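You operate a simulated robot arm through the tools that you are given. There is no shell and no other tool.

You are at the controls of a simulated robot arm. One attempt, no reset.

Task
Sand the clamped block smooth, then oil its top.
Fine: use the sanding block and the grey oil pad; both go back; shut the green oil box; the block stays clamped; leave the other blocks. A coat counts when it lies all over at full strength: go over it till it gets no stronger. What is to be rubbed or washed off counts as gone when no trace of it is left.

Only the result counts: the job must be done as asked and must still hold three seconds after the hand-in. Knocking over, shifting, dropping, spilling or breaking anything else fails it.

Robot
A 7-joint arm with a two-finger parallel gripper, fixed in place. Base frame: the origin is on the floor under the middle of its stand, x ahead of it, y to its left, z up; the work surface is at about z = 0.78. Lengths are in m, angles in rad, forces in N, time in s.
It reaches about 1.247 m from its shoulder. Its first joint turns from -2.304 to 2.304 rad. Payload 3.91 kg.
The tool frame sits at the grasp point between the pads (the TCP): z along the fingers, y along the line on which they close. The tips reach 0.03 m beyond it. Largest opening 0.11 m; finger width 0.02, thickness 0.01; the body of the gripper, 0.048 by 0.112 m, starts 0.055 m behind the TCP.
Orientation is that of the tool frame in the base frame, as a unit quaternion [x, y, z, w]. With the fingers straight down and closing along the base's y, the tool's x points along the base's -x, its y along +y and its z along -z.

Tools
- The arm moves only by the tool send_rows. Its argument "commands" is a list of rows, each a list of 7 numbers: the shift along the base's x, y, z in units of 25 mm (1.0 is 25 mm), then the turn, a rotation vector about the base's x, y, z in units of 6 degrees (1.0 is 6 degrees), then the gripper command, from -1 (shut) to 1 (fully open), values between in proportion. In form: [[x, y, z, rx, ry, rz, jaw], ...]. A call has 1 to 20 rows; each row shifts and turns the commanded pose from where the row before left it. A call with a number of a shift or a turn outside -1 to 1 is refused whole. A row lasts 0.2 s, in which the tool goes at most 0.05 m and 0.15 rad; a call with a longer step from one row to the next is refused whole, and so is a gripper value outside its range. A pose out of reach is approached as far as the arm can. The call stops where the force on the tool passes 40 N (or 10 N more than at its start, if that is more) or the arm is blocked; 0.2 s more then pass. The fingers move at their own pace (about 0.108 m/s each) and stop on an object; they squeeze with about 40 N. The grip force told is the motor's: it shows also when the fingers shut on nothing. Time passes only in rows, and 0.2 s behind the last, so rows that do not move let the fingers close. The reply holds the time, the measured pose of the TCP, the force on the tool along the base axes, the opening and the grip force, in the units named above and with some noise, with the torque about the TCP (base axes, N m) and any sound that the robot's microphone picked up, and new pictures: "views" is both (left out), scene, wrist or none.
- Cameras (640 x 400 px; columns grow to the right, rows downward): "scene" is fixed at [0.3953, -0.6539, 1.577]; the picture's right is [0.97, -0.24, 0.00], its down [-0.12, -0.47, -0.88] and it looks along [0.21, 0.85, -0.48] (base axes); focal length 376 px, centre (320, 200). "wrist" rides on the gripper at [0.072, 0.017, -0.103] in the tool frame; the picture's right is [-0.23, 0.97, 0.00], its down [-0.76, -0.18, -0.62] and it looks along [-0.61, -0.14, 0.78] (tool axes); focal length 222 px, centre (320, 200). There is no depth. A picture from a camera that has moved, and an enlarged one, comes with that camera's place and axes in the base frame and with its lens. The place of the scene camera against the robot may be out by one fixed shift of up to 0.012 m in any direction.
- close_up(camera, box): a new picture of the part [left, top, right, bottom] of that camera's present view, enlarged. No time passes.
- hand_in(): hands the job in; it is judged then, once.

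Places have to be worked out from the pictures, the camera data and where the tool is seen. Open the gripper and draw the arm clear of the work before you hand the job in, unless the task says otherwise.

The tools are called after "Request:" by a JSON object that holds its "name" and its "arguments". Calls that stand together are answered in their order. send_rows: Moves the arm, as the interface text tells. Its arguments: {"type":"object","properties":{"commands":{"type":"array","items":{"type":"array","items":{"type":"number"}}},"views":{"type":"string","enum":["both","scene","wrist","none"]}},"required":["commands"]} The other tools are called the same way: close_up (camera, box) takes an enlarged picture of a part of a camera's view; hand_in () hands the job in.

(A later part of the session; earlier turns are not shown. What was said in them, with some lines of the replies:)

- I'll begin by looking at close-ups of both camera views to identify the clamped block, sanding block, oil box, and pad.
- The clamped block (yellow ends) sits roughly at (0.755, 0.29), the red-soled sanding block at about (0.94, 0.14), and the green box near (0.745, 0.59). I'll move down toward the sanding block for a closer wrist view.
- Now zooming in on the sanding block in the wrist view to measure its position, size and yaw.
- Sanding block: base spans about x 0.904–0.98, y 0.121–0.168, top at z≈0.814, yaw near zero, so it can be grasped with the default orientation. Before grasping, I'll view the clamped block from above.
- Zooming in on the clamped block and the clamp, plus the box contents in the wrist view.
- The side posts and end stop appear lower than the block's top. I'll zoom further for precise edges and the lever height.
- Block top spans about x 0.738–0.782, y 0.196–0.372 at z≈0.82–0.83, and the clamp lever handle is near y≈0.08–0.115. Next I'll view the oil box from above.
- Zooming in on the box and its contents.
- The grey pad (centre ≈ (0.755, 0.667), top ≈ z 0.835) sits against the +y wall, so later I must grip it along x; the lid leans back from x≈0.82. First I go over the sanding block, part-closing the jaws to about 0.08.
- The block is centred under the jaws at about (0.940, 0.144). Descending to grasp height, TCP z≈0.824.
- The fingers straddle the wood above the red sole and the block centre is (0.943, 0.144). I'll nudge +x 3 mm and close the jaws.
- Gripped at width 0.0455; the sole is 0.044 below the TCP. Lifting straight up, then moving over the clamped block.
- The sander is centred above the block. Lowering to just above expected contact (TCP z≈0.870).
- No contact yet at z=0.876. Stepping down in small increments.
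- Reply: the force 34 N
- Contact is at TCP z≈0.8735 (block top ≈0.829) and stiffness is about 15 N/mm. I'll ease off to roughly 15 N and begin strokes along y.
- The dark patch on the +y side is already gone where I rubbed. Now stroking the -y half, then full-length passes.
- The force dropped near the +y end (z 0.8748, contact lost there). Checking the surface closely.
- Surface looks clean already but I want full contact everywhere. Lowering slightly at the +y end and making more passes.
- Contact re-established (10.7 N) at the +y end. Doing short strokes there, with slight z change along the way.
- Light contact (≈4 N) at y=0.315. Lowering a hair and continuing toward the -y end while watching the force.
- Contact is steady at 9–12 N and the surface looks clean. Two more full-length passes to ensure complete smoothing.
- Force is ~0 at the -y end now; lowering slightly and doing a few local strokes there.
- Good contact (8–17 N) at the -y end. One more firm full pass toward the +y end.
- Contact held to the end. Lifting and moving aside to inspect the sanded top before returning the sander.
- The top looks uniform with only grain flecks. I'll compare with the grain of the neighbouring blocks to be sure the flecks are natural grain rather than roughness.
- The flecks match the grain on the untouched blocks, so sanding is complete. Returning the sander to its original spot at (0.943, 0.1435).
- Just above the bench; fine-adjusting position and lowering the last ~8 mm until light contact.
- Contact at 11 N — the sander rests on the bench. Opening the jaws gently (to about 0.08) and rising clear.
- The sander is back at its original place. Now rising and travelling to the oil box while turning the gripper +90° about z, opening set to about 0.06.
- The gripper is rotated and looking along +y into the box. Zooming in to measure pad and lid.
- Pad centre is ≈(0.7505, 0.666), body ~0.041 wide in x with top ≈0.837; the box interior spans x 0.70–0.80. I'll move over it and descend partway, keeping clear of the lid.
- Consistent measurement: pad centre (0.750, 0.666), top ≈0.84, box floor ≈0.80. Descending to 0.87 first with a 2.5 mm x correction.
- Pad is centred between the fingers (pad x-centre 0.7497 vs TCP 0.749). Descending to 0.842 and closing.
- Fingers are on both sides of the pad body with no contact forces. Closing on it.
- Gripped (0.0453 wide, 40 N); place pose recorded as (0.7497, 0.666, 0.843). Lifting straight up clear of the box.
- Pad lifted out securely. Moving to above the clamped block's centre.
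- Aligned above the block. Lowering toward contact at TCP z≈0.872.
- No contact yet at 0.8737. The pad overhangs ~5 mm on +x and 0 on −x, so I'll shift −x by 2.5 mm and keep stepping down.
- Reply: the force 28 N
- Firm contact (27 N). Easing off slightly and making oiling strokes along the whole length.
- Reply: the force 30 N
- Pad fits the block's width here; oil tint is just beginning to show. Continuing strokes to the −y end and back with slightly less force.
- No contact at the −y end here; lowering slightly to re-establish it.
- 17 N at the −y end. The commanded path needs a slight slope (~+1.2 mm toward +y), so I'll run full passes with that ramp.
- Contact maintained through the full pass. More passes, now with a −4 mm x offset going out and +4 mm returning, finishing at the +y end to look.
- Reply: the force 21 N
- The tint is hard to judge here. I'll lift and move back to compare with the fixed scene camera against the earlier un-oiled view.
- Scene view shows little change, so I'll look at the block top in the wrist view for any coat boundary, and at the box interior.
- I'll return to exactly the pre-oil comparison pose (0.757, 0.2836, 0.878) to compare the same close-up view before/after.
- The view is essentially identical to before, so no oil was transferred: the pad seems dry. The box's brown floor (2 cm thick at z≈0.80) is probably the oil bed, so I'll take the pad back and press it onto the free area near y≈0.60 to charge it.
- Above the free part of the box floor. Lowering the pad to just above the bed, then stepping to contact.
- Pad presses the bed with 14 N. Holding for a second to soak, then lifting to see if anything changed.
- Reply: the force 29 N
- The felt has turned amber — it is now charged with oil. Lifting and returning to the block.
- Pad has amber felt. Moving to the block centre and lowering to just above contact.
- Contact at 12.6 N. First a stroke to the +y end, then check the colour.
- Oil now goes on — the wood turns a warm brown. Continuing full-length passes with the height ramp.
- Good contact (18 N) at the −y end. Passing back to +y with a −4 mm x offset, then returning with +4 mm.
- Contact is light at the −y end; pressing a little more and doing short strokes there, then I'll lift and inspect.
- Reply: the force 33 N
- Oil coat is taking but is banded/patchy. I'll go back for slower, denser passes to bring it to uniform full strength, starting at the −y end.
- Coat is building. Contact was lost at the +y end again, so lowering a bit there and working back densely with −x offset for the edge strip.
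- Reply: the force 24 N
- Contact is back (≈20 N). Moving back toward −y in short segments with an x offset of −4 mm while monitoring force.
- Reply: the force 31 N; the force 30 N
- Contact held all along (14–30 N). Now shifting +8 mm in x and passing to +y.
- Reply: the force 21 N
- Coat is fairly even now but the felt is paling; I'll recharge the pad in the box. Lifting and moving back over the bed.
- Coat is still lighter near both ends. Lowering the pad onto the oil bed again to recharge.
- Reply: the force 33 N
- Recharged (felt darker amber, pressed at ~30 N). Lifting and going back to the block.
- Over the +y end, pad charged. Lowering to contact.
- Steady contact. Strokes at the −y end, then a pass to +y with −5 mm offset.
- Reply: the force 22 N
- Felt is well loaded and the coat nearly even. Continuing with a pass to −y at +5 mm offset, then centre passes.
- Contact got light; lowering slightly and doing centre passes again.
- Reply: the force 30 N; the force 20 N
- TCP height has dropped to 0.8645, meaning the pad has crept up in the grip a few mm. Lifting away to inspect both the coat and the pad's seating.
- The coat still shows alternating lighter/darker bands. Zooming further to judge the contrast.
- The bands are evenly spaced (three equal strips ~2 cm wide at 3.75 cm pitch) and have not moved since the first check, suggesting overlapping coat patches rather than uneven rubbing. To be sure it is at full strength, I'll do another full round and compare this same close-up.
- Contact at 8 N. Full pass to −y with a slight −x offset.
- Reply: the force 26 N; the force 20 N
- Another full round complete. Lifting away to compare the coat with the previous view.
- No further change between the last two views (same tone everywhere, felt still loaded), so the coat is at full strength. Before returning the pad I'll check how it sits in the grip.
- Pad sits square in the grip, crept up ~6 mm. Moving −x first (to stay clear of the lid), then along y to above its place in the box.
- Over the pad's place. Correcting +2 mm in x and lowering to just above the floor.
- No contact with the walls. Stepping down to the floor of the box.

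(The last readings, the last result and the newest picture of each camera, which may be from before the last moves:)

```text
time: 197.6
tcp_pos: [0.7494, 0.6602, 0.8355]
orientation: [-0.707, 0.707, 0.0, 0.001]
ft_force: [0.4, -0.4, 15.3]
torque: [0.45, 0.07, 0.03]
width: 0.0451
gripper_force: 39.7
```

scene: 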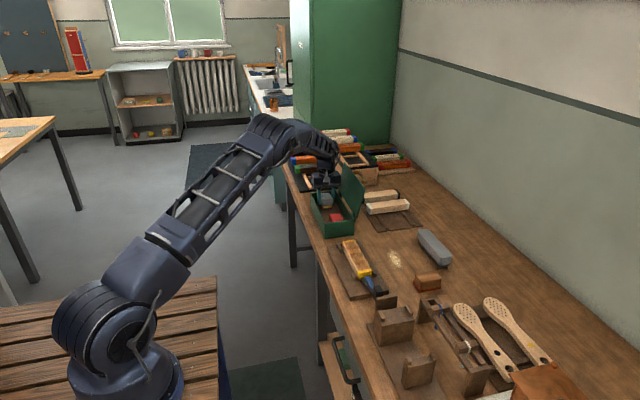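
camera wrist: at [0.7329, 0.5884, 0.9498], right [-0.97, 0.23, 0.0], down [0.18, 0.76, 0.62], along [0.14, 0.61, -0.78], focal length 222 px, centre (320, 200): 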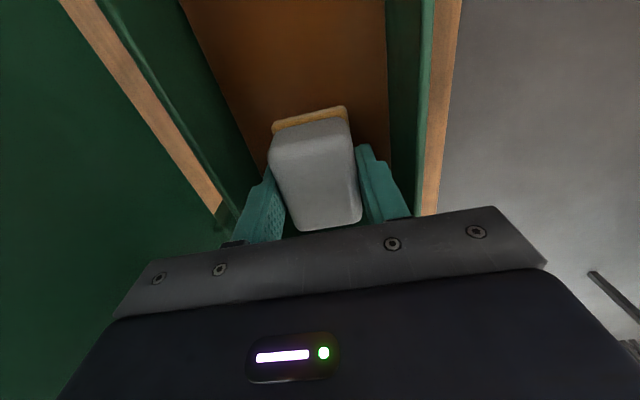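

Pad is seated on the floor (15 N). Easing off, opening to 0.06 and rising straight up.

Request:
{"name": "send_rows", "arguments": {"commands": [[0, 0, 0.03, 0, 0, 0, -1], [0, 0, 0, 0, 0, 0, -0.1], [0, 0, 0, 0, 0, 0, 0.1], [0, 0, 0, 0, 0, 0, 0.1], [0, 0, 0.5, 0, 0, 0, 0.1], [0, 0, 0.8, 0, 0, 0, 0.1], [0, 0, 1, 0, 0, 0, 0.1], [0, 0, 1, 0, 0, 0, 0.1], [0, 0, 1, 0, 0, 0, 0.1], [0, 0, 1, 0, 0, 0, 0.1], [0, 0, 1, 0, 0, 0, 0.1], [0, 0, 0, 0, 0, 0, 0.1]], "views": "both"}}

Request:
{"name": "close_up", "arguments": {"camera": "scene", "box": [290, 150, 390, 240]}}

Request:
{"name": "close_up", "arguments": {"camera": "wrist", "box": [150, 0, 400, 220]}}

```text
time: 200.2
tcp_pos: [0.749, 0.6621, 0.9921]
orientation: [-0.706, 0.708, 0.001, 0.0]
ft_force: [-0.4, 0.3, 0.3]
torque: [-0.02, 0.02, 0.04]
width: 0.0605
gripper_force: 0.1
camera wrist: at [0.7321, 0.5892, 1.0943], right [-0.97, 0.23, 0.0], down [0.18, 0.76, 0.62], along [0.14, 0.61, -0.78], focal length 222 px, centre (320, 200)
```

scene: 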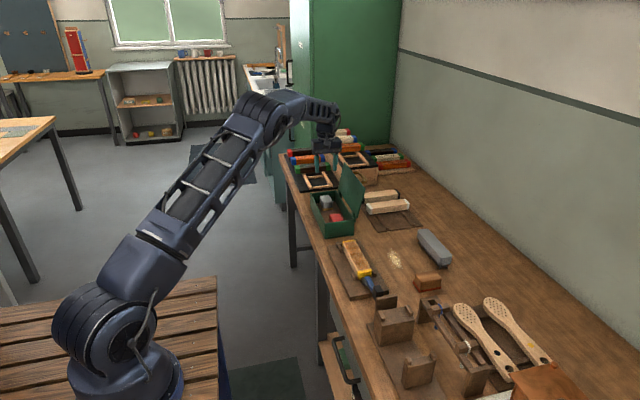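
wrist: 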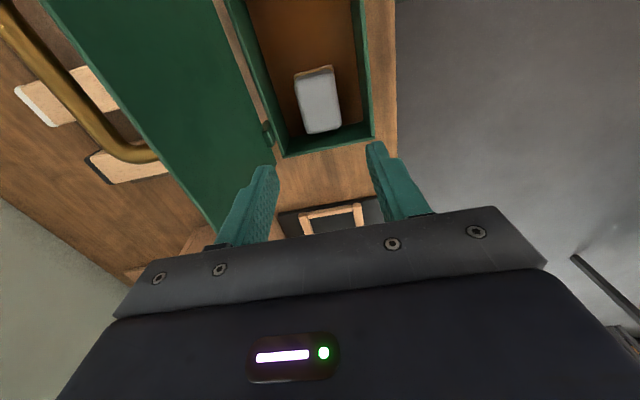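

```text
4.44 times, centred on (340, 195) of scene
camera zoom: at [0.3953, -0.6539, 1.577], right [0.97, -0.24, 0.0], down [-0.12, -0.47, -0.88], along [0.21, 0.85, -0.48], focal length 1670 px, centre (231, 222)
```

zoom: 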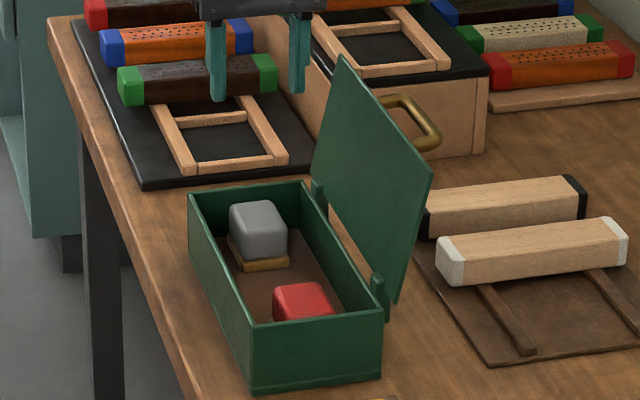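

```text
1.82 times, centred on (275, 110) of wrist
camera zoom: at [0.7321, 0.5892, 1.0943], right [-0.97, 0.23, 0.0], down [0.18, 0.76, 0.62], along [0.14, 0.61, -0.78], focal length 404 px, centre (402, 364)
```

zoom: 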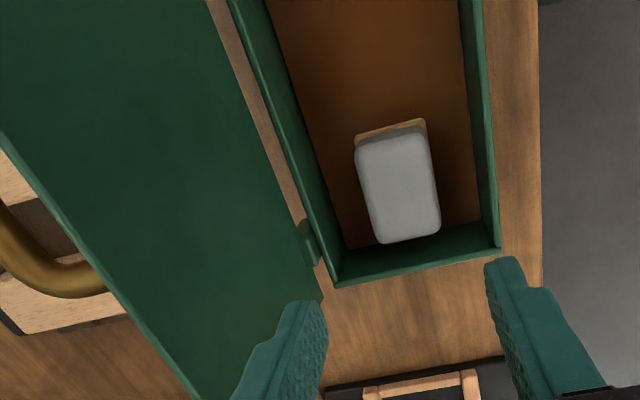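

The grey pad is back in its place (felt down). Now to shut the lid: I'll close the fingers, rise above the lid, move behind it (x≈0.89, y≈0.53, clear of the brass handle near y≥0.65) and then descend.

Request:
{"name": "send_rows", "arguments": {"commands": [[0, 0, 1, 0, 0, 0, -1], [0, 0, 1, 0, 0, 0, -1], [0, 0, 0.7, 0, 0, 0, -1], [0, -0.88, 0, 0, 0, 0, -1], [0, -0.88, 0, 0, 0, 0, -1], [0, -0.88, 0, 0, 0, 0, -1], [0, -0.88, 0, 0, 0, 0, -1], [0, -0.88, 0, 0, 0, 0, -1], [0, -0.88, 0, 0, 0, 0, -1], [0.94, 0, 0, 0, 0, 0, -1], [0.94, 0, 0, 0, 0, 0, -1], [0.94, 0, 0, 0, 0, 0, -1], [0.94, 0, 0, 0, 0, 0, -1], [0.94, 0, 0, 0, 0, 0, -1], [0.94, 0, 0, 0, 0, 0, -1], [0, 0, 0, 0, 0, 0, -1]], "views": "both"}}

Request:
{"name": "close_up", "arguments": {"camera": "scene", "box": [300, 130, 440, 240]}}

```text
time: 203.6
tcp_pos: [0.8897, 0.5293, 1.0595]
orientation: [-0.707, 0.708, -0.001, -0.001]
ft_force: [0.0, 0.4, 0.6]
torque: [0.0, 0.0, 0.01]
width: 0.0002
gripper_force: 37.9
camera wrist: at [0.8736, 0.4558, 1.162], right [-0.97, 0.23, 0.0], down [0.18, 0.76, 0.62], along [0.14, 0.61, -0.78], focal length 222 px, centre (320, 200)
```

scene: 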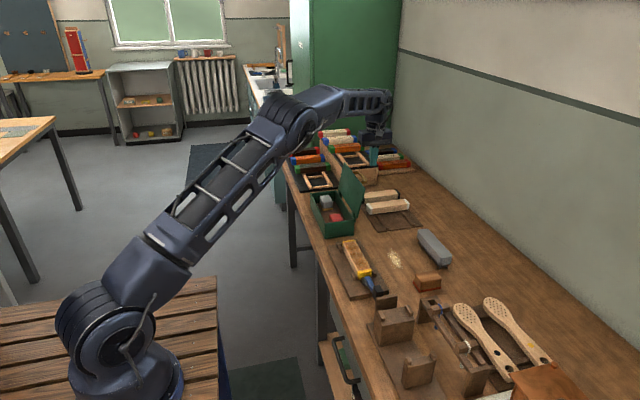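
wrist: 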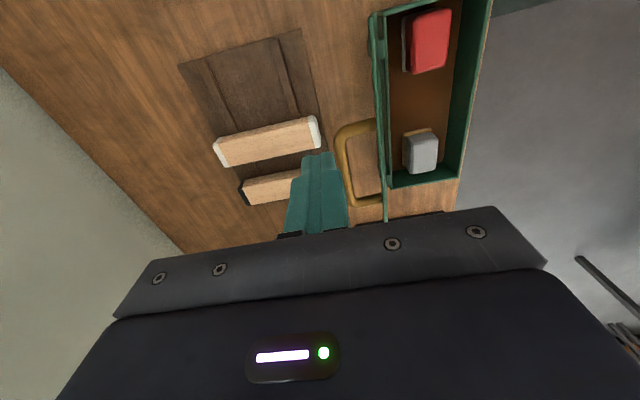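

```text
3.64 times, centred on (370, 185) of scene
camera zoom: at [0.3953, -0.6539, 1.577], right [0.97, -0.24, 0.0], down [-0.12, -0.47, -0.88], along [0.21, 0.85, -0.48], focal length 1366 px, centre (138, 254)
```

zoom: 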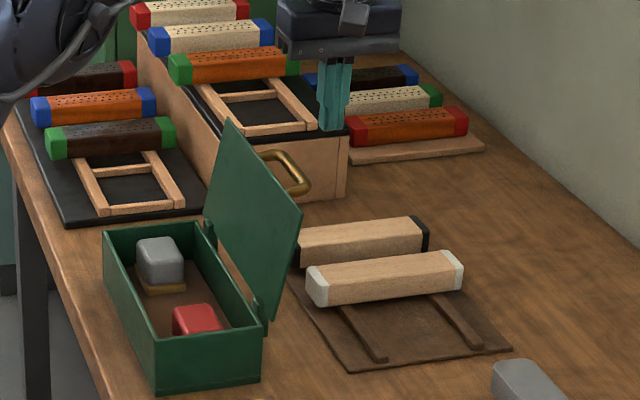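

The brass handle is actually on the lid's outer face near its free edge (y≈0.53–0.61, x≈0.875, z≈0.96). I'll shift to y≈0.49, clear of it, and descend behind the lid.

Request:
{"name": "send_rows", "arguments": {"commands": [[0, -0.8, 0, 0, 0, 0, -1], [0, -0.8, 0, 0, 0, 0, -1], [0.1, 0, -1, 0, 0, 0, -1], [0, 0, -1, 0, 0, 0, -1], [0, 0, -0.5, 0, 0, 0, -1], [0, 0, 0, 0, 0, 0, -1]], "views": "both"}}

Request:
{"name": "close_up", "arguments": {"camera": "scene", "box": [300, 130, 440, 240]}}

Request:
{"name": "close_up", "arguments": {"camera": "wrist", "box": [240, 0, 480, 230]}}

```text
time: 205.0
tcp_pos: [0.8936, 0.4876, 0.9982]
orientation: [-0.706, 0.708, 0.0, 0.0]
ft_force: [0.0, -0.2, 0.1]
torque: [-0.02, -0.04, -0.04]
width: 0.0002
gripper_force: 38.2
camera wrist: at [0.8755, 0.4154, 1.1001], right [-0.97, 0.23, 0.0], down [0.18, 0.76, 0.62], along [0.14, 0.61, -0.78], focal length 222 px, centre (320, 200)
```

scene: 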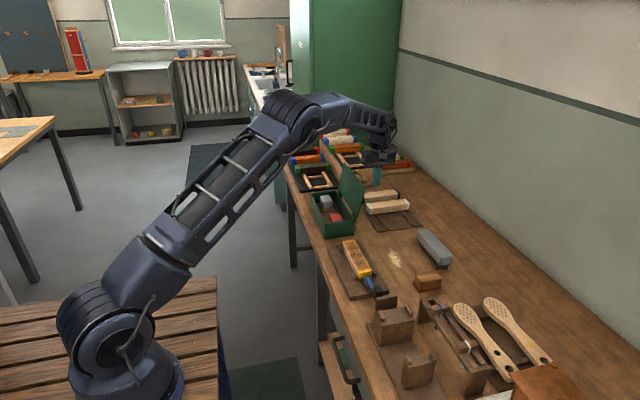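
wrist: 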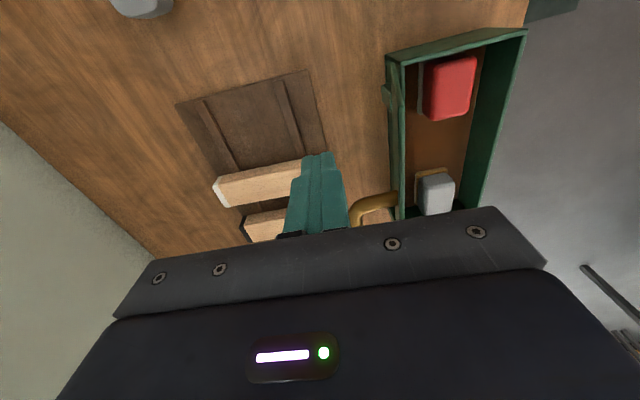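

```text
3.64 times, centred on (370, 185) of scene
camera zoom: at [0.3953, -0.6539, 1.577], right [0.97, -0.24, 0.0], down [-0.12, -0.47, -0.88], along [0.21, 0.85, -0.48], focal length 1366 px, centre (138, 254)
```

zoom: 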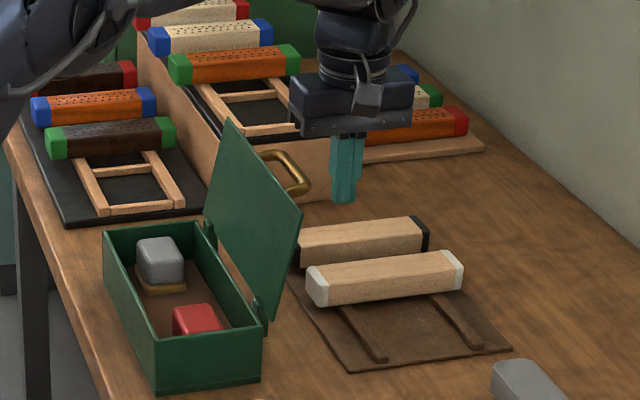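

```text
1.74 times, centred on (360, 115) of wrist
camera zoom: at [0.8755, 0.4154, 1.1001], right [-0.97, 0.23, 0.0], down [0.18, 0.76, 0.62], along [0.14, 0.61, -0.78], focal length 386 px, centre (250, 348)
```

zoom: 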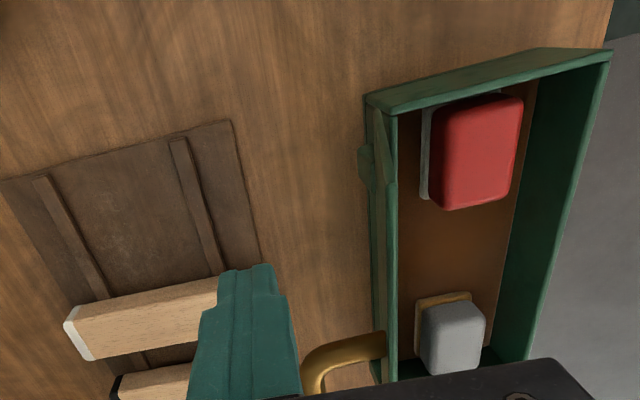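

Position behind the lid is clear (handle leg starts at y≈0.536; my gripper reaches y≈0.512). Descending to TCP z≈0.935.

Request:
{"name": "send_rows", "arguments": {"commands": [[0, 0, -0.9, 0, 0, 0, -1], [0, 0, -0.9, 0, 0, 0, -1], [0, 0, -0.7, 0, 0, 0, -1], [0, 0, 0, 0, 0, 0, -1]], "views": "scene"}}

Request:
{"name": "send_rows", "arguments": {"commands": [[-0.5, 0, 0, 0, 0, 0, -1], [-0.5, 0, 0, 0, 0, 0, -1], [-0.4, 0, 0, 0, 0, 0, -1], [0, 0, 0, 0, 0, 0, -1]], "views": "both"}}

Request:
{"name": "close_up", "arguments": {"camera": "scene", "box": [300, 130, 440, 240]}}

```text
time: 206.0
tcp_pos: [0.8925, 0.4886, 0.9339]
orientation: [-0.706, 0.708, 0.0, 0.0]
ft_force: [-0.8, -0.8, -0.4]
torque: [0.01, -0.01, 0.03]
width: 0.0001
gripper_force: 37.4
```

scene: 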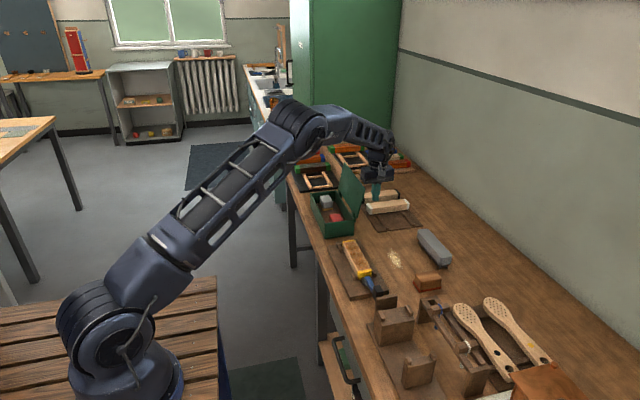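

```text
time: 207.0
tcp_pos: [0.8585, 0.4896, 0.9341]
orientation: [-0.707, 0.707, -0.001, 0.0]
ft_force: [0.3, 0.4, -0.2]
torque: [-0.03, 0.01, 0.02]
width: 0.0
gripper_force: 37.7
camera wrist: at [0.8411, 0.4162, 1.0367], right [-0.97, 0.23, 0.0], down [0.18, 0.76, 0.62], along [0.14, 0.61, -0.78], focal length 222 px, centre (320, 200)
```

scene: 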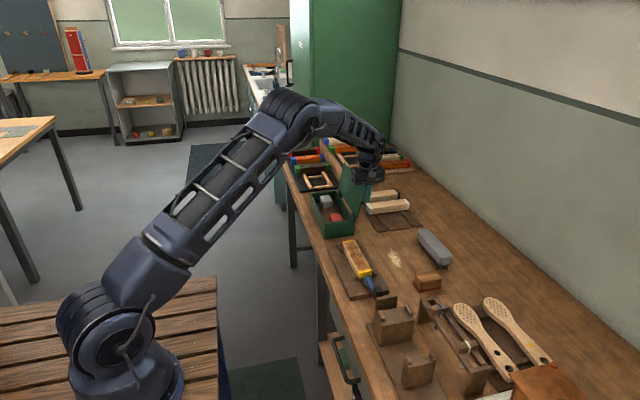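
wrist: 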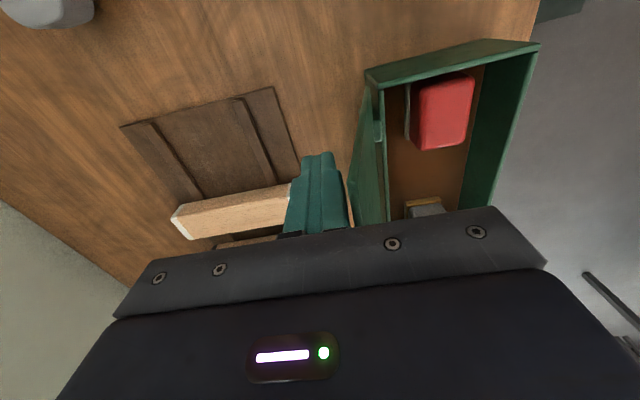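

```text
3.64 times, centred on (370, 185) of scene
camera zoom: at [0.3953, -0.6539, 1.577], right [0.97, -0.24, 0.0], down [-0.12, -0.47, -0.88], along [0.21, 0.85, -0.48], focal length 1366 px, centre (138, 254)
```

zoom: 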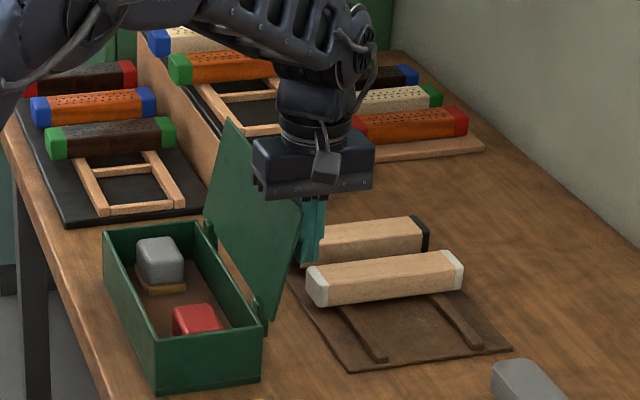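

Fingers are just behind the lid's top edge. Pushing −x slowly and watching the force.

Request:
{"name": "send_rows", "arguments": {"commands": [[-0.3, 0, 0, 0, 0, 0, -1], [-0.3, 0, 0, 0, 0, 0, -1], [-0.3, 0, 0, 0, 0, 0, -1], [0, 0, 0, 0, 0, 0, -1]], "views": "both"}}

Request:
{"name": "close_up", "arguments": {"camera": "scene", "box": [300, 130, 440, 240]}}

```text
time: 208.0
tcp_pos: [0.8354, 0.4897, 0.9347]
orientation: [-0.707, 0.707, 0.0, 0.0]
ft_force: [0.3, 0.6, 0.1]
torque: [-0.01, 0.03, 0.05]
width: 0.0001
gripper_force: 38.1
camera wrist: at [0.8179, 0.4167, 1.0372], right [-0.97, 0.23, 0.0], down [0.18, 0.76, 0.62], along [0.14, 0.61, -0.78], focal length 222 px, centre (320, 200)
```

scene: 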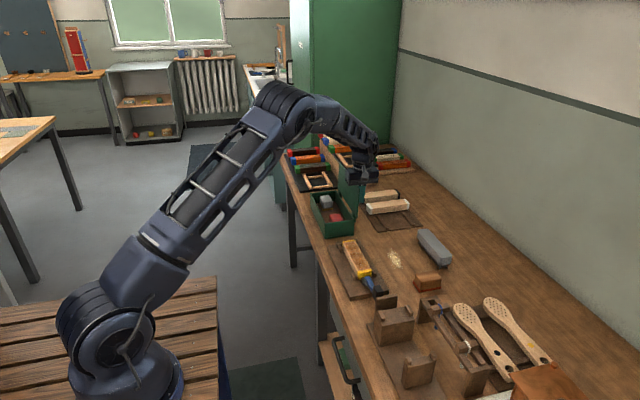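
wrist: 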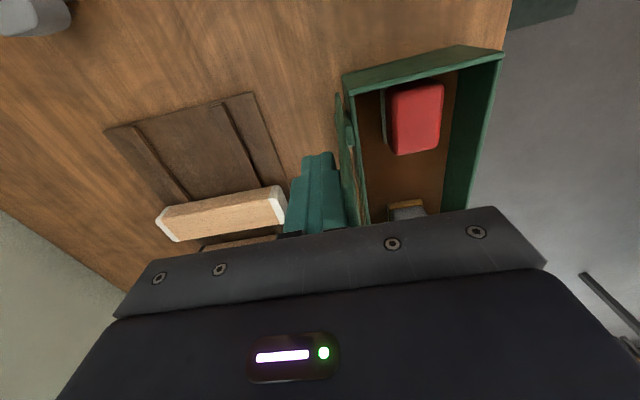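

```text
3.64 times, centred on (370, 185) of scene
camera zoom: at [0.3953, -0.6539, 1.577], right [0.97, -0.24, 0.0], down [-0.12, -0.47, -0.88], along [0.21, 0.85, -0.48], focal length 1366 px, centre (138, 254)
```

zoom: 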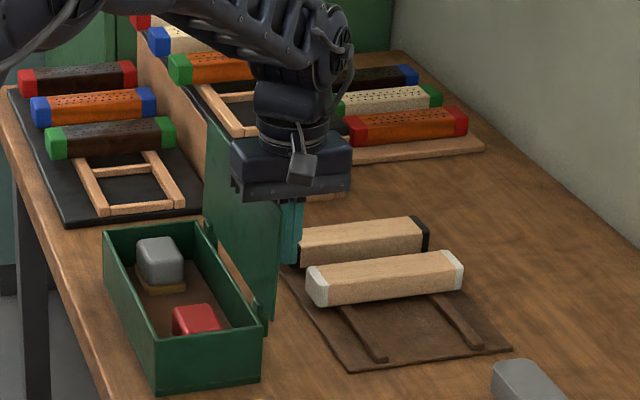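

The lid moved easily to near vertical. Continuing gently to take it over centre.

Request:
{"name": "send_rows", "arguments": {"commands": [[-0.2, 0, 0, 0, 0, 0, -1], [-0.2, 0, 0, 0, 0, 0, -1], [-0.2, 0, 0, 0, 0, 0, -1], [-0.2, 0, 0, 0, 0, 0, -1], [0, 0, 0, 0, 0, 0, -1]], "views": "both"}}

Request:
{"name": "close_up", "arguments": {"camera": "scene", "box": [300, 130, 440, 240]}}

```text
time: 209.2
tcp_pos: [0.8154, 0.4891, 0.9341]
orientation: [-0.706, 0.708, 0.0, 0.0]
ft_force: [0.3, 0.3, -0.2]
torque: [0.02, 0.0, -0.04]
width: 0.0001
gripper_force: 37.8
camera wrist: at [0.7981, 0.4164, 1.0371], right [-0.97, 0.23, 0.0], down [0.18, 0.76, 0.62], along [0.14, 0.61, -0.78], focal length 222 px, centre (320, 200)
```

scene: 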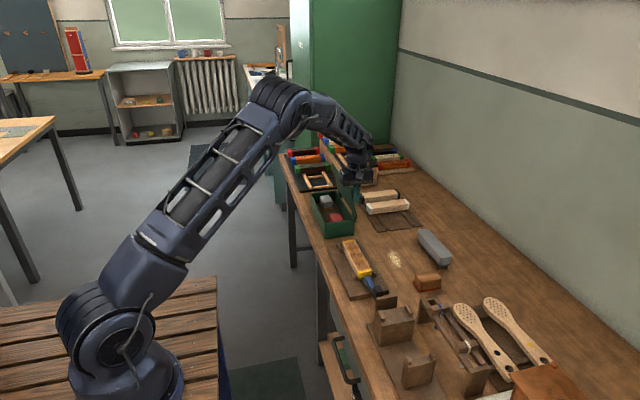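
wrist: 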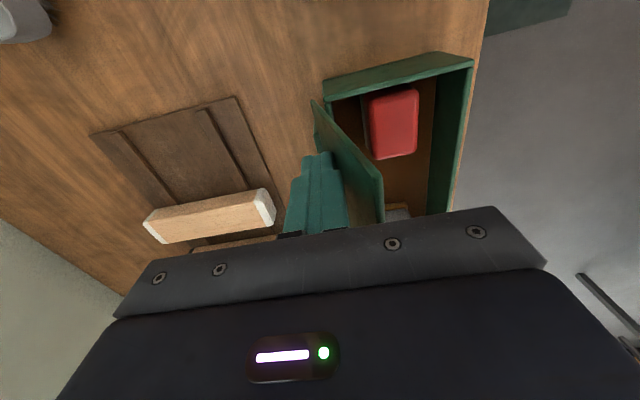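

```text
3.64 times, centred on (370, 185) of scene
camera zoom: at [0.3953, -0.6539, 1.577], right [0.97, -0.24, 0.0], down [-0.12, -0.47, -0.88], along [0.21, 0.85, -0.48], focal length 1366 px, centre (138, 254)
```

zoom: 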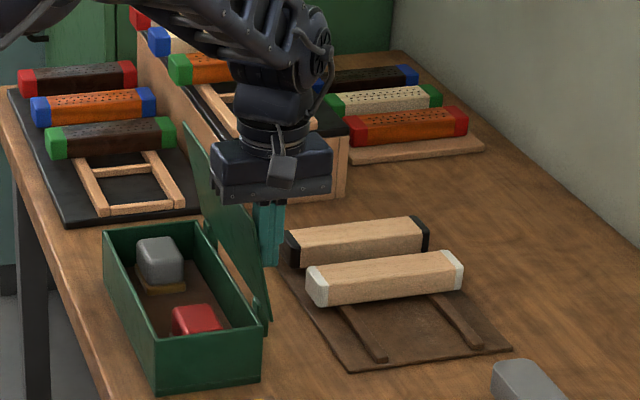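

The lid stays where it is pushed (friction hinge) and now leans over the box. Continuing −x to fold it further.

Request:
{"name": "send_rows", "arguments": {"commands": [[-0.42, 0, 0, 0, 0, 0, -1], [-0.42, 0, 0, 0, 0, 0, -1], [-0.42, 0, 0, 0, 0, 0, -1], [-0.42, 0, 0, 0, 0, 0, -1], [-0.37, 0, 0, 0, 0, 0, -1], [-0.37, 0, 0, 0, 0, 0, -1], [-0.37, 0, 0, 0, 0, 0, -1], [0, 0, 0, 0, 0, 0, -1]], "views": "both"}}

Request:
{"name": "close_up", "arguments": {"camera": "scene", "box": [300, 130, 440, 240]}}

```text
time: 211.0
tcp_pos: [0.7455, 0.4891, 0.9344]
orientation: [-0.707, 0.708, 0.0, 0.0]
ft_force: [0.3, 0.2, -0.6]
torque: [-0.02, -0.04, 0.03]
width: 0.0
gripper_force: 37.8
camera wrist: at [0.7281, 0.4166, 1.0375], right [-0.97, 0.23, 0.0], down [0.18, 0.76, 0.62], along [0.14, 0.61, -0.78], focal length 222 px, centre (320, 200)
```

scene: 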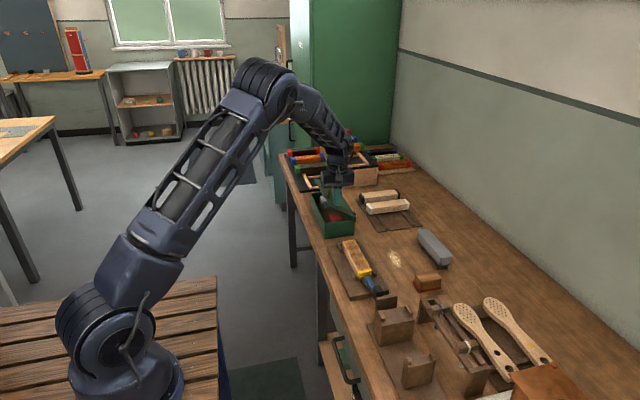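
wrist: 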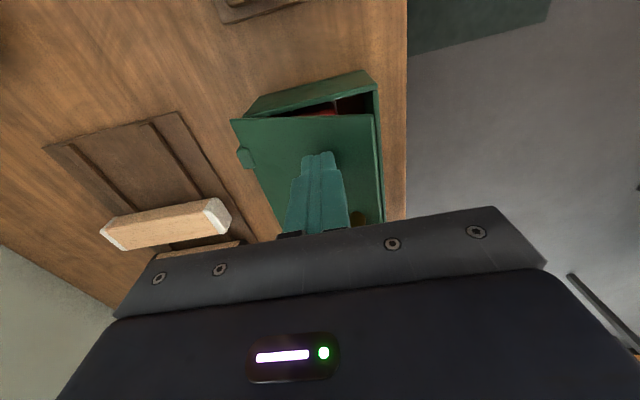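

```text
3.64 times, centred on (370, 185) of scene
camera zoom: at [0.3953, -0.6539, 1.577], right [0.97, -0.24, 0.0], down [-0.12, -0.47, -0.88], along [0.21, 0.85, -0.48], focal length 1366 px, centre (138, 254)
```

zoom: 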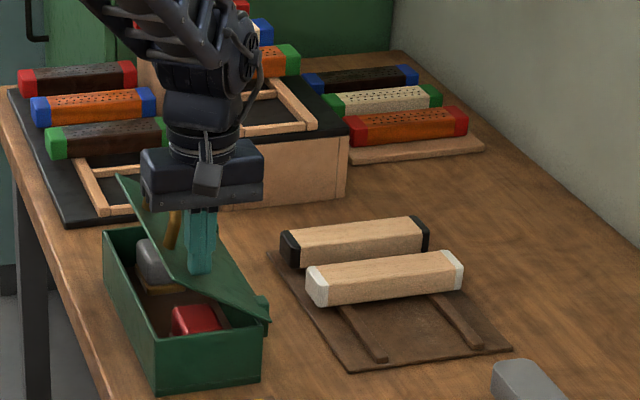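

The lid is folded about 57°. Now pushing it down along the arc.

Request:
{"name": "send_rows", "arguments": {"commands": [[-0.2, 0, -0.3, 0, 0, 0, -1], [-0.2, 0, -0.4, 0, 0, 0, -1], [0, 0, -0.4, 0, 0, 0, -1], [0, 0, -0.3, 0, 0, 0, -1], [0, 0, 0, 0, 0, 0, -1]], "views": "both"}}

Request:
{"name": "close_up", "arguments": {"camera": "scene", "box": [300, 130, 440, 240]}}

```text
time: 212.2
tcp_pos: [0.7365, 0.4886, 0.8993]
orientation: [-0.706, 0.708, 0.0, 0.0]
ft_force: [1.2, -0.5, -0.6]
torque: [0.01, -0.01, -0.02]
width: 0.0
gripper_force: 37.8
camera wrist: at [0.7191, 0.4165, 1.0014], right [-0.97, 0.23, 0.0], down [0.18, 0.76, 0.62], along [0.14, 0.61, -0.78], focal length 222 px, centre (320, 200)
```

scene: 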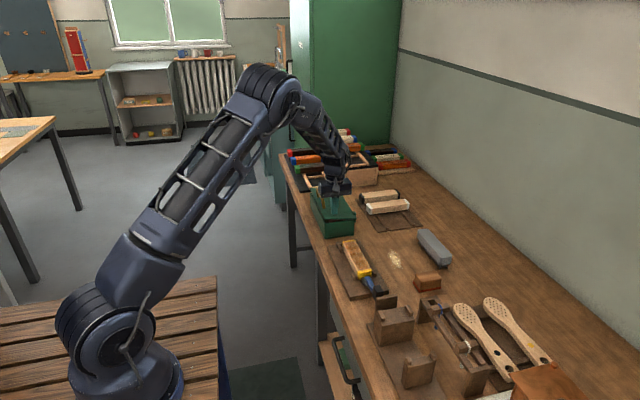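
wrist: 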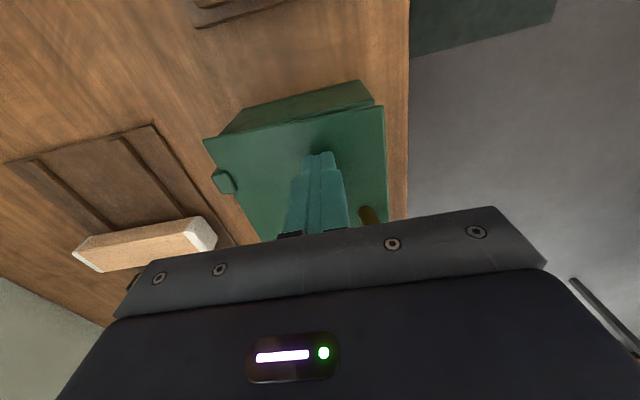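

```text
3.64 times, centred on (370, 185) of scene
camera zoom: at [0.3953, -0.6539, 1.577], right [0.97, -0.24, 0.0], down [-0.12, -0.47, -0.88], along [0.21, 0.85, -0.48], focal length 1366 px, centre (138, 254)
```

zoom: 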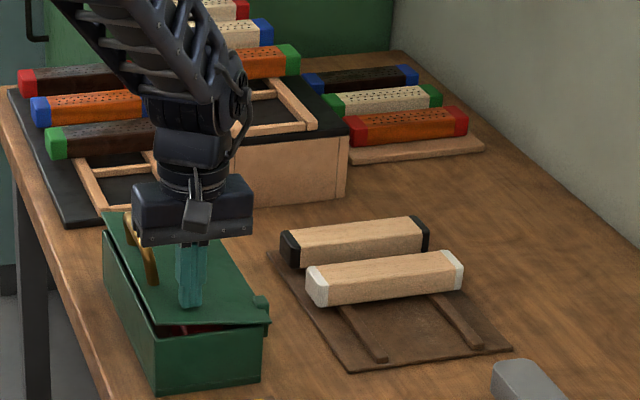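

Almost shut. Pushing down in small steps until the force shows it seated.

Request:
{"name": "send_rows", "arguments": {"commands": [[0, 0, -0.2, 0, 0, 0, -1], [0, 0, -0.15, 0, 0, 0, -1], [0, 0, 0, 0, 0, 0, -1]], "views": "none"}}

Request:
{"name": "send_rows", "arguments": {"commands": [[0, 0, -0.1, 0, 0, 0, -1], [0, 0, 0, 0, 0, 0, -1]], "views": "scene"}}

Request:
{"name": "close_up", "arguments": {"camera": "scene", "box": [305, 170, 385, 240]}}

```text
time: 213.0
tcp_pos: [0.7368, 0.4895, 0.8903]
orientation: [-0.706, 0.708, 0.001, 0.0]
ft_force: [0.3, 0.0, -0.4]
torque: [-0.01, -0.01, 0.01]
width: 0.0001
gripper_force: 37.2
```

```text
time: 213.6
tcp_pos: [0.7357, 0.4893, 0.8883]
orientation: [-0.706, 0.708, 0.0, -0.001]
ft_force: [-0.2, 0.0, 0.3]
torque: [-0.04, 0.0, 0.01]
width: 0.0
gripper_force: 37.7
```

scene: 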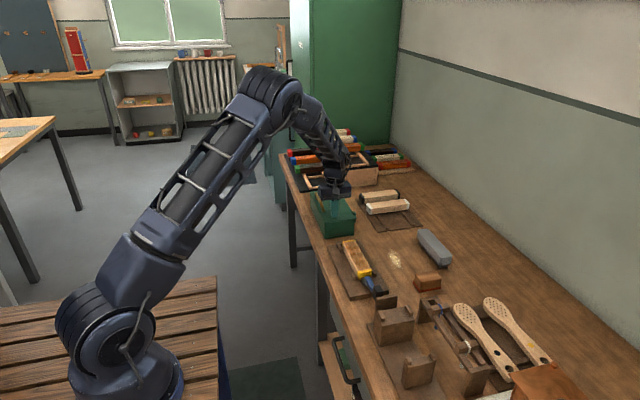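

```text
5.71 times, centred on (345, 205) of scene
camera zoom: at [0.3953, -0.6539, 1.577], right [0.97, -0.24, 0.0], down [-0.12, -0.47, -0.88], along [0.21, 0.85, -0.48], focal length 2147 px, centre (177, 171)
```

zoom: 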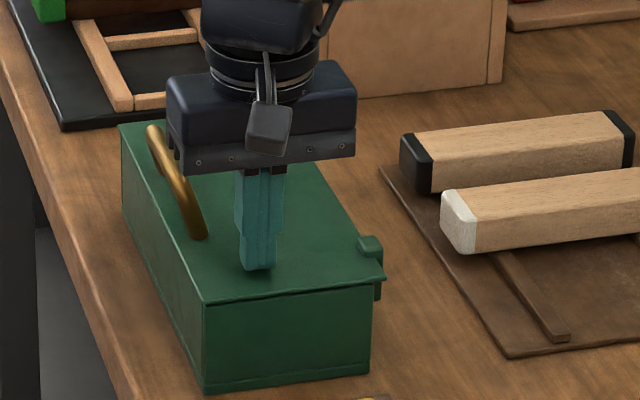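

Request:
{"name": "send_rows", "arguments": {"commands": [[0, 0, -0.06, 0, 0, 0, -1], [0, 0, 0, 0, 0, 0, -1]], "views": "none"}}

Request:
{"name": "send_rows", "arguments": {"commands": [[0, 0, -0.06, 0, 0, 0, -1], [0, 0, 0, 0, 0, 0, -1]], "views": "none"}}

```text
time: 214.2
tcp_pos: [0.736, 0.4893, 0.8856]
orientation: [-0.706, 0.708, 0.001, 0.001]
ft_force: [-0.2, -0.7, 0.3]
torque: [-0.02, -0.03, 0.03]
width: 0.0003
gripper_force: 37.6
```

```text
time: 214.8
tcp_pos: [0.7364, 0.4895, 0.8859]
orientation: [-0.707, 0.708, 0.0, 0.002]
ft_force: [-3.3, -2.3, 15.2]
torque: [-0.19, 0.11, -0.07]
width: 0.0002
gripper_force: 37.8
```

Seated with 15 N on the lid. Checking closure before withdrawing.

Request:
{"name": "send_rows", "arguments": {"commands": [[0, 0, 0, 0, 0, 0, -1], [0, 0, 0.3, 0, 0, 0, -1], [0, 0, 1, 0, 0, 0, -1], [0, 0, 1, 0, 0, 0, -1], [0, 0, 1, 0, 0, 0, -1], [0, 0, 1, 0, 0, 0, -1], [0, 0, 0, 0, 0, 0, -1]], "views": "both"}}

Request:
{"name": "close_up", "arguments": {"camera": "scene", "box": [305, 170, 385, 240]}}

Request:
{"name": "close_up", "arguments": {"camera": "wrist", "box": [200, 60, 420, 240]}}

```text
time: 216.4
tcp_pos: [0.7338, 0.4914, 0.9933]
orientation: [-0.706, 0.708, 0.0, 0.0]
ft_force: [0.0, 1.0, -0.7]
torque: [0.0, 0.0, 0.0]
width: 0.0001
gripper_force: 37.5
camera wrist: at [0.7176, 0.4173, 1.0955], right [-0.97, 0.23, 0.0], down [0.18, 0.76, 0.62], along [0.14, 0.61, -0.78], focal length 222 px, centre (320, 200)
```

scene: 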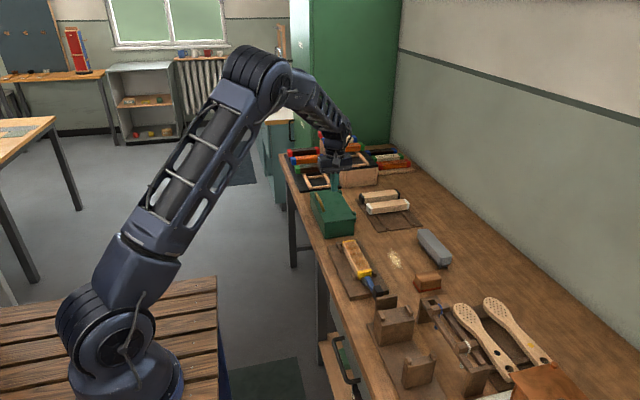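
wrist: 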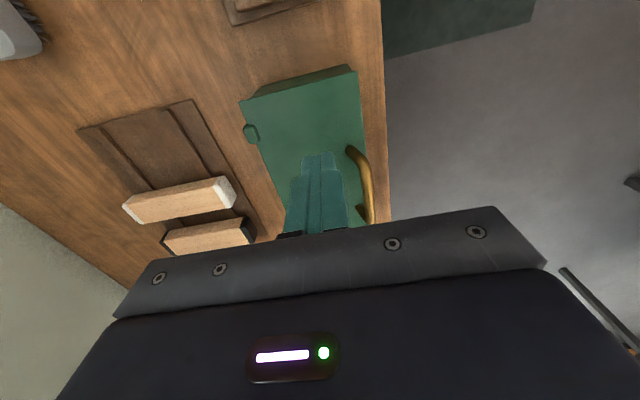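

```text
5.71 times, centred on (345, 205) of scene
camera zoom: at [0.3953, -0.6539, 1.577], right [0.97, -0.24, 0.0], down [-0.12, -0.47, -0.88], along [0.21, 0.85, -0.48], focal length 2147 px, centre (177, 171)
```

zoom: 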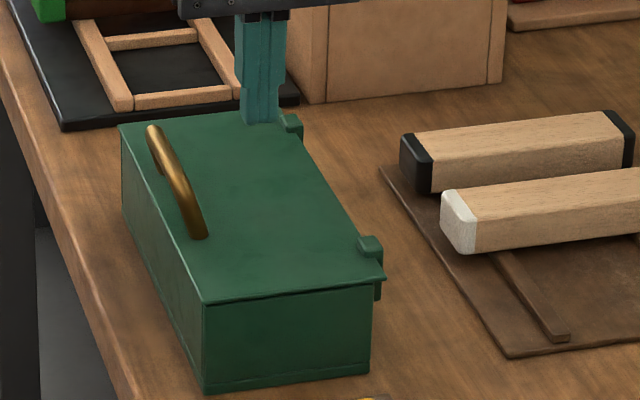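

```text
2.22 times, centred on (310, 150) of wrist
camera zoom: at [0.7176, 0.4173, 1.0955], right [-0.97, 0.23, 0.0], down [0.18, 0.76, 0.62], along [0.14, 0.61, -0.78], focal length 494 px, centre (342, 311)
```

zoom: 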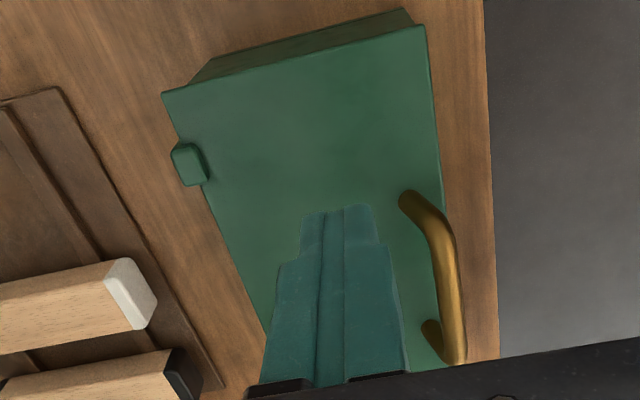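

The lid is flush and shut. I'll withdraw upward and use the empty gripper's camera for a final clear look at the oiled block.

Request:
{"name": "send_rows", "arguments": {"commands": [[0, 0, 1, 0, 0, 0, -1], [0, 0, 1, 0, 0, 0, -1], [0, 0, 1, 0, 0, 0, -1], [0, 0, 0.5, 0, 0, 0, 0], [0.28, -0.9, 0, 0, 0, 0, 0], [0.28, -0.9, 0, 0, 0, 0, 0], [0.28, -0.9, 0, 0, 0, 0, 0], [0.28, -0.9, 0, 0, 0, 0, 0], [0.28, -0.9, 0, 0, 0, 0, 0], [0.28, -0.9, 0, 0, 0, 0, 0], [0.28, -0.9, 0, 0, 0, 0, 0], [0.28, -0.9, 0, 0, 0, 0, 0], [0.28, -0.9, 0, 0, 0, 0, 0], [0.28, -0.9, 0, 0, 0, 0, 0], [0.28, -0.9, 0, 0, 0, 0, 0], [0.28, -0.9, 0, 0, 0, 0, 0], [0, 0, 0, 0, 0, 0, 0]], "views": "both"}}

Request:
{"name": "close_up", "arguments": {"camera": "wrist", "box": [320, 50, 440, 200]}}

Request:
{"name": "close_up", "arguments": {"camera": "scene", "box": [330, 225, 450, 305]}}

```text
time: 220.0
tcp_pos: [0.8204, 0.2182, 1.0789]
orientation: [-0.706, 0.708, -0.001, 0.0]
ft_force: [0.0, -0.4, 0.4]
torque: [0.0, -0.02, 0.04]
width: 0.055
gripper_force: 0.0
camera wrist: at [0.802, 0.1455, 1.1812], right [-0.97, 0.23, 0.0], down [0.18, 0.76, 0.62], along [0.14, 0.61, -0.78], focal length 222 px, centre (320, 200)
```

scene: 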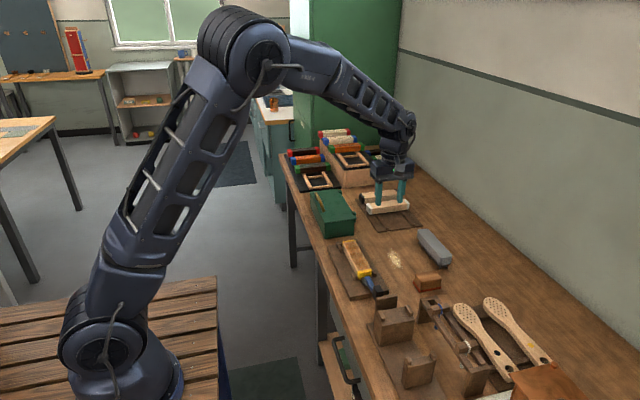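
wrist: 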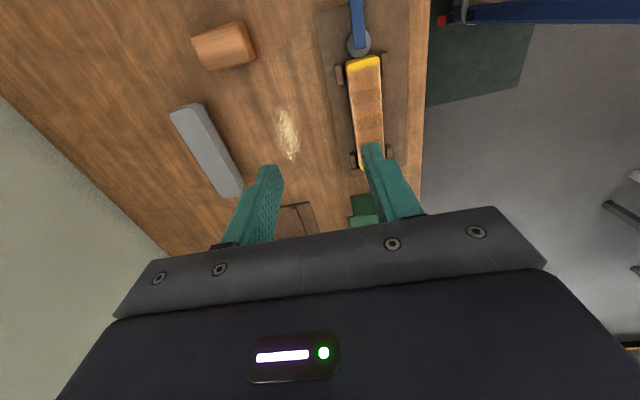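

```text
2.67 times, centred on (380, 125) of wrist
camera zoom: at [0.802, 0.1455, 1.1812], right [-0.97, 0.23, 0.0], down [0.18, 0.76, 0.62], along [0.14, 0.61, -0.78], focal length 592 px, centre (160, 400)
```

zoom: 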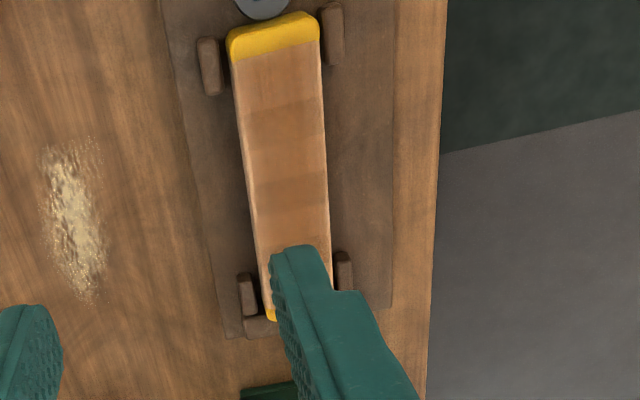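

```text
5.00 times, centred on (390, 265) of scene
camera zoom: at [0.3953, -0.6539, 1.577], right [0.97, -0.24, 0.0], down [-0.12, -0.47, -0.88], along [0.21, 0.85, -0.48], focal length 1879 px, centre (-30, -125)
```

zoom: 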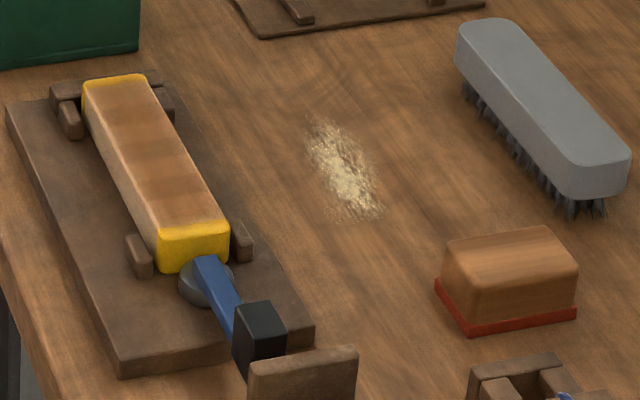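

All is in place. I'll take a tight zoom to compare tones across the coat zones one last time.

Request:
{"name": "close_up", "arguments": {"camera": "wrist", "box": [340, 60, 390, 115]}}

Request:
{"name": "close_up", "arguments": {"camera": "wrist", "box": [340, 100, 400, 165]}}

Request:
{"name": "close_up", "arguments": {"camera": "scene", "box": [340, 235, 375, 275]}}

```text
7.27 times, centred on (365, 88) of wrist
camera zoom: at [0.802, 0.1455, 1.1812], right [-0.97, 0.23, 0.0], down [0.18, 0.76, 0.62], along [0.14, 0.61, -0.78], focal length 1615 px, centre (-7, 1018)
```

zoom: 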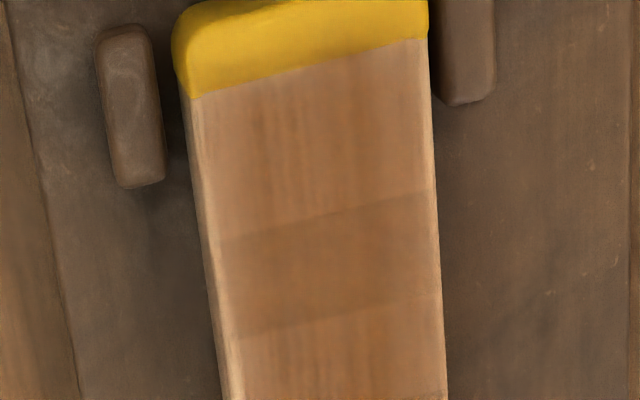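

```text
6.15 times, centred on (370, 132) of wrist
camera zoom: at [0.802, 0.1455, 1.1812], right [-0.97, 0.23, 0.0], down [0.18, 0.76, 0.62], along [0.14, 0.61, -0.78], focal length 1367 px, centre (12, 615)
```

zoom: 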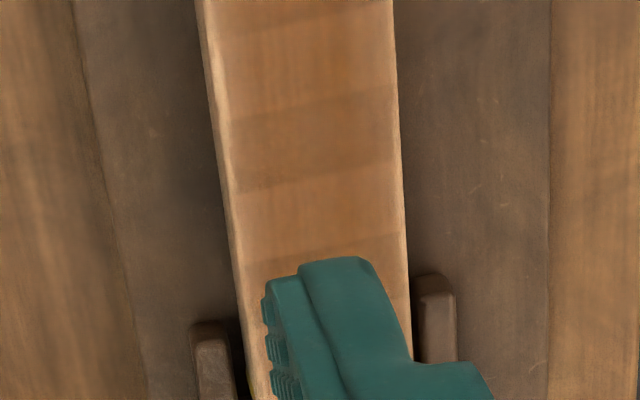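

```text
10.00 times, centred on (358, 255) of scene
camera zoom: at [0.3953, -0.6539, 1.577], right [0.97, -0.24, 0.0], down [-0.12, -0.47, -0.88], along [0.21, 0.85, -0.48], focal length 3758 px, centre (-55, -350)
```

zoom: 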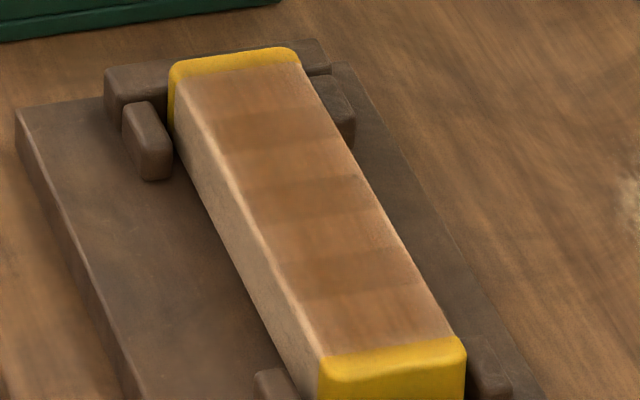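

Tone is uniform in every zone. Final check of the sanding block against its initial view, and retracting the arm up and clear with the gripper open.

Request:
{"name": "send_rows", "arguments": {"commands": [[-0.6, 0, 0.9, 0, 0, -0.9, 1], [-0.6, 0, 0.9, 0, 0, -0.9, 1], [-0.6, 0, 0.9, 0, 0, -0.9, 1], [-0.6, 0, 0.9, 0, 0, -0.9, 1], [-0.6, 0, 0.9, 0, 0, -0.9, 1], [0, 0, 0, 0, 0, 0, 1]], "views": "both"}}

Request:
{"name": "close_up", "arguments": {"camera": "scene", "box": [390, 250, 470, 300]}}

Request:
{"name": "close_up", "arguments": {"camera": "scene", "box": [290, 150, 430, 240]}}

```text
time: 221.4
tcp_pos: [0.7439, 0.2201, 1.193]
orientation: [-0.522, 0.853, 0.0, 0.0]
ft_force: [-0.2, 0.0, 0.1]
torque: [-0.05, 0.0, 0.0]
width: 0.11
gripper_force: 0.1
camera wrist: at [0.696, 0.1626, 1.2949], right [-0.76, 0.65, 0.0], down [0.51, 0.6, 0.62], along [0.4, 0.48, -0.78], focal length 222 px, centre (320, 200)
```

scene: 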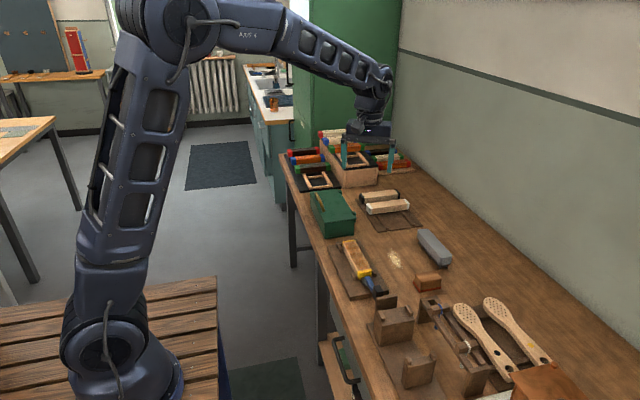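
wrist: 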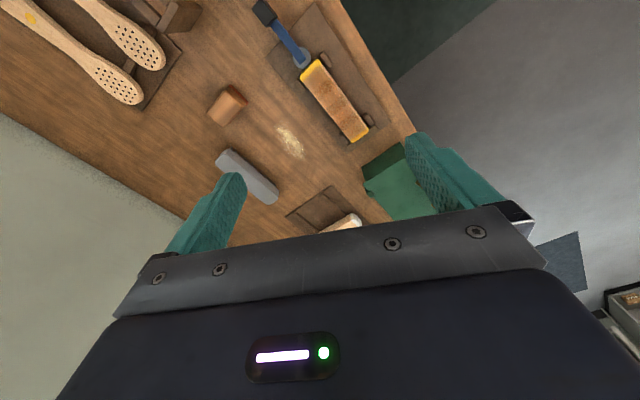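

```text
8.00 times, centred on (430, 275) of scene
camera zoom: at [0.3953, -0.6539, 1.577], right [0.97, -0.24, 0.0], down [-0.12, -0.47, -0.88], along [0.21, 0.85, -0.48], focal length 3006 px, centre (-560, -400)
```

zoom: 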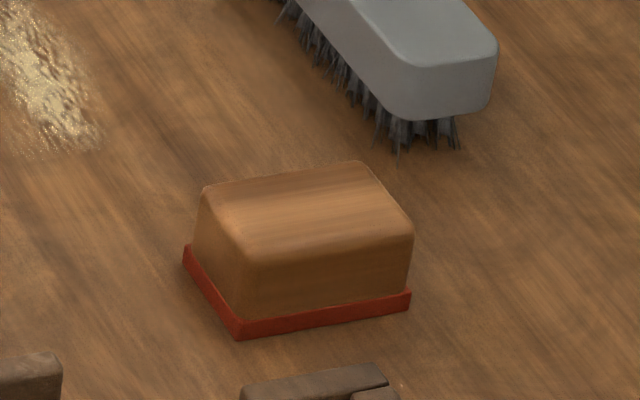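

```text
4.44 times, centred on (360, 195) of scene
camera zoom: at [0.3953, -0.6539, 1.577], right [0.97, -0.24, 0.0], down [-0.12, -0.47, -0.88], along [0.21, 0.85, -0.48], focal length 1670 px, centre (142, 222)
```

zoom: 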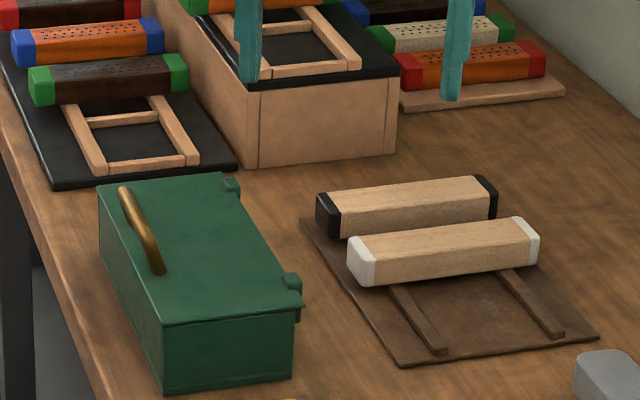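

I've sanded the clamped block smooth and oiled its top evenly to full strength. The sanding block is within about 2 mm of where it started. The grey pad is back in the box and the lid is shut. The block is still clamped and the other blocks weren't touched. Some sanding dust is left on the bench, which the task didn't ask me to clear. The arm is clear with the gripper open, so I'm handing in.

Request:
{"name": "hand_in", "arguments": {}}

```text
The job is handed in.
```

I finished the job and handed it in. I don't have a verdict back yet.

- **Sanding:** the dark rough patch on the clamped block is gone, and the grain left on its top matches the untouched blocks.
- **Oiling:** the grey pad was dry at first, so I pressed it onto the brown floor of the oil box, which turned its felt amber. I went over the whole top until two checks in a row showed no change. Faint darker cross-bands show in the coat. They sit at even spacing and didn't shift with more passes, so I took them for overlap in how the coat is drawn rather than missed spots.
- **Put back:** the sanding block is within about 2 mm of where it started. The grey pad is back in its corner of the green box and the lid is shut.
- **Left alone:** the block is still clamped, and I didn't touch the other blocks.
- **Dust:** sanding left a small patch of dust on the bench. The task didn't ask for it to be swept, so I left it.
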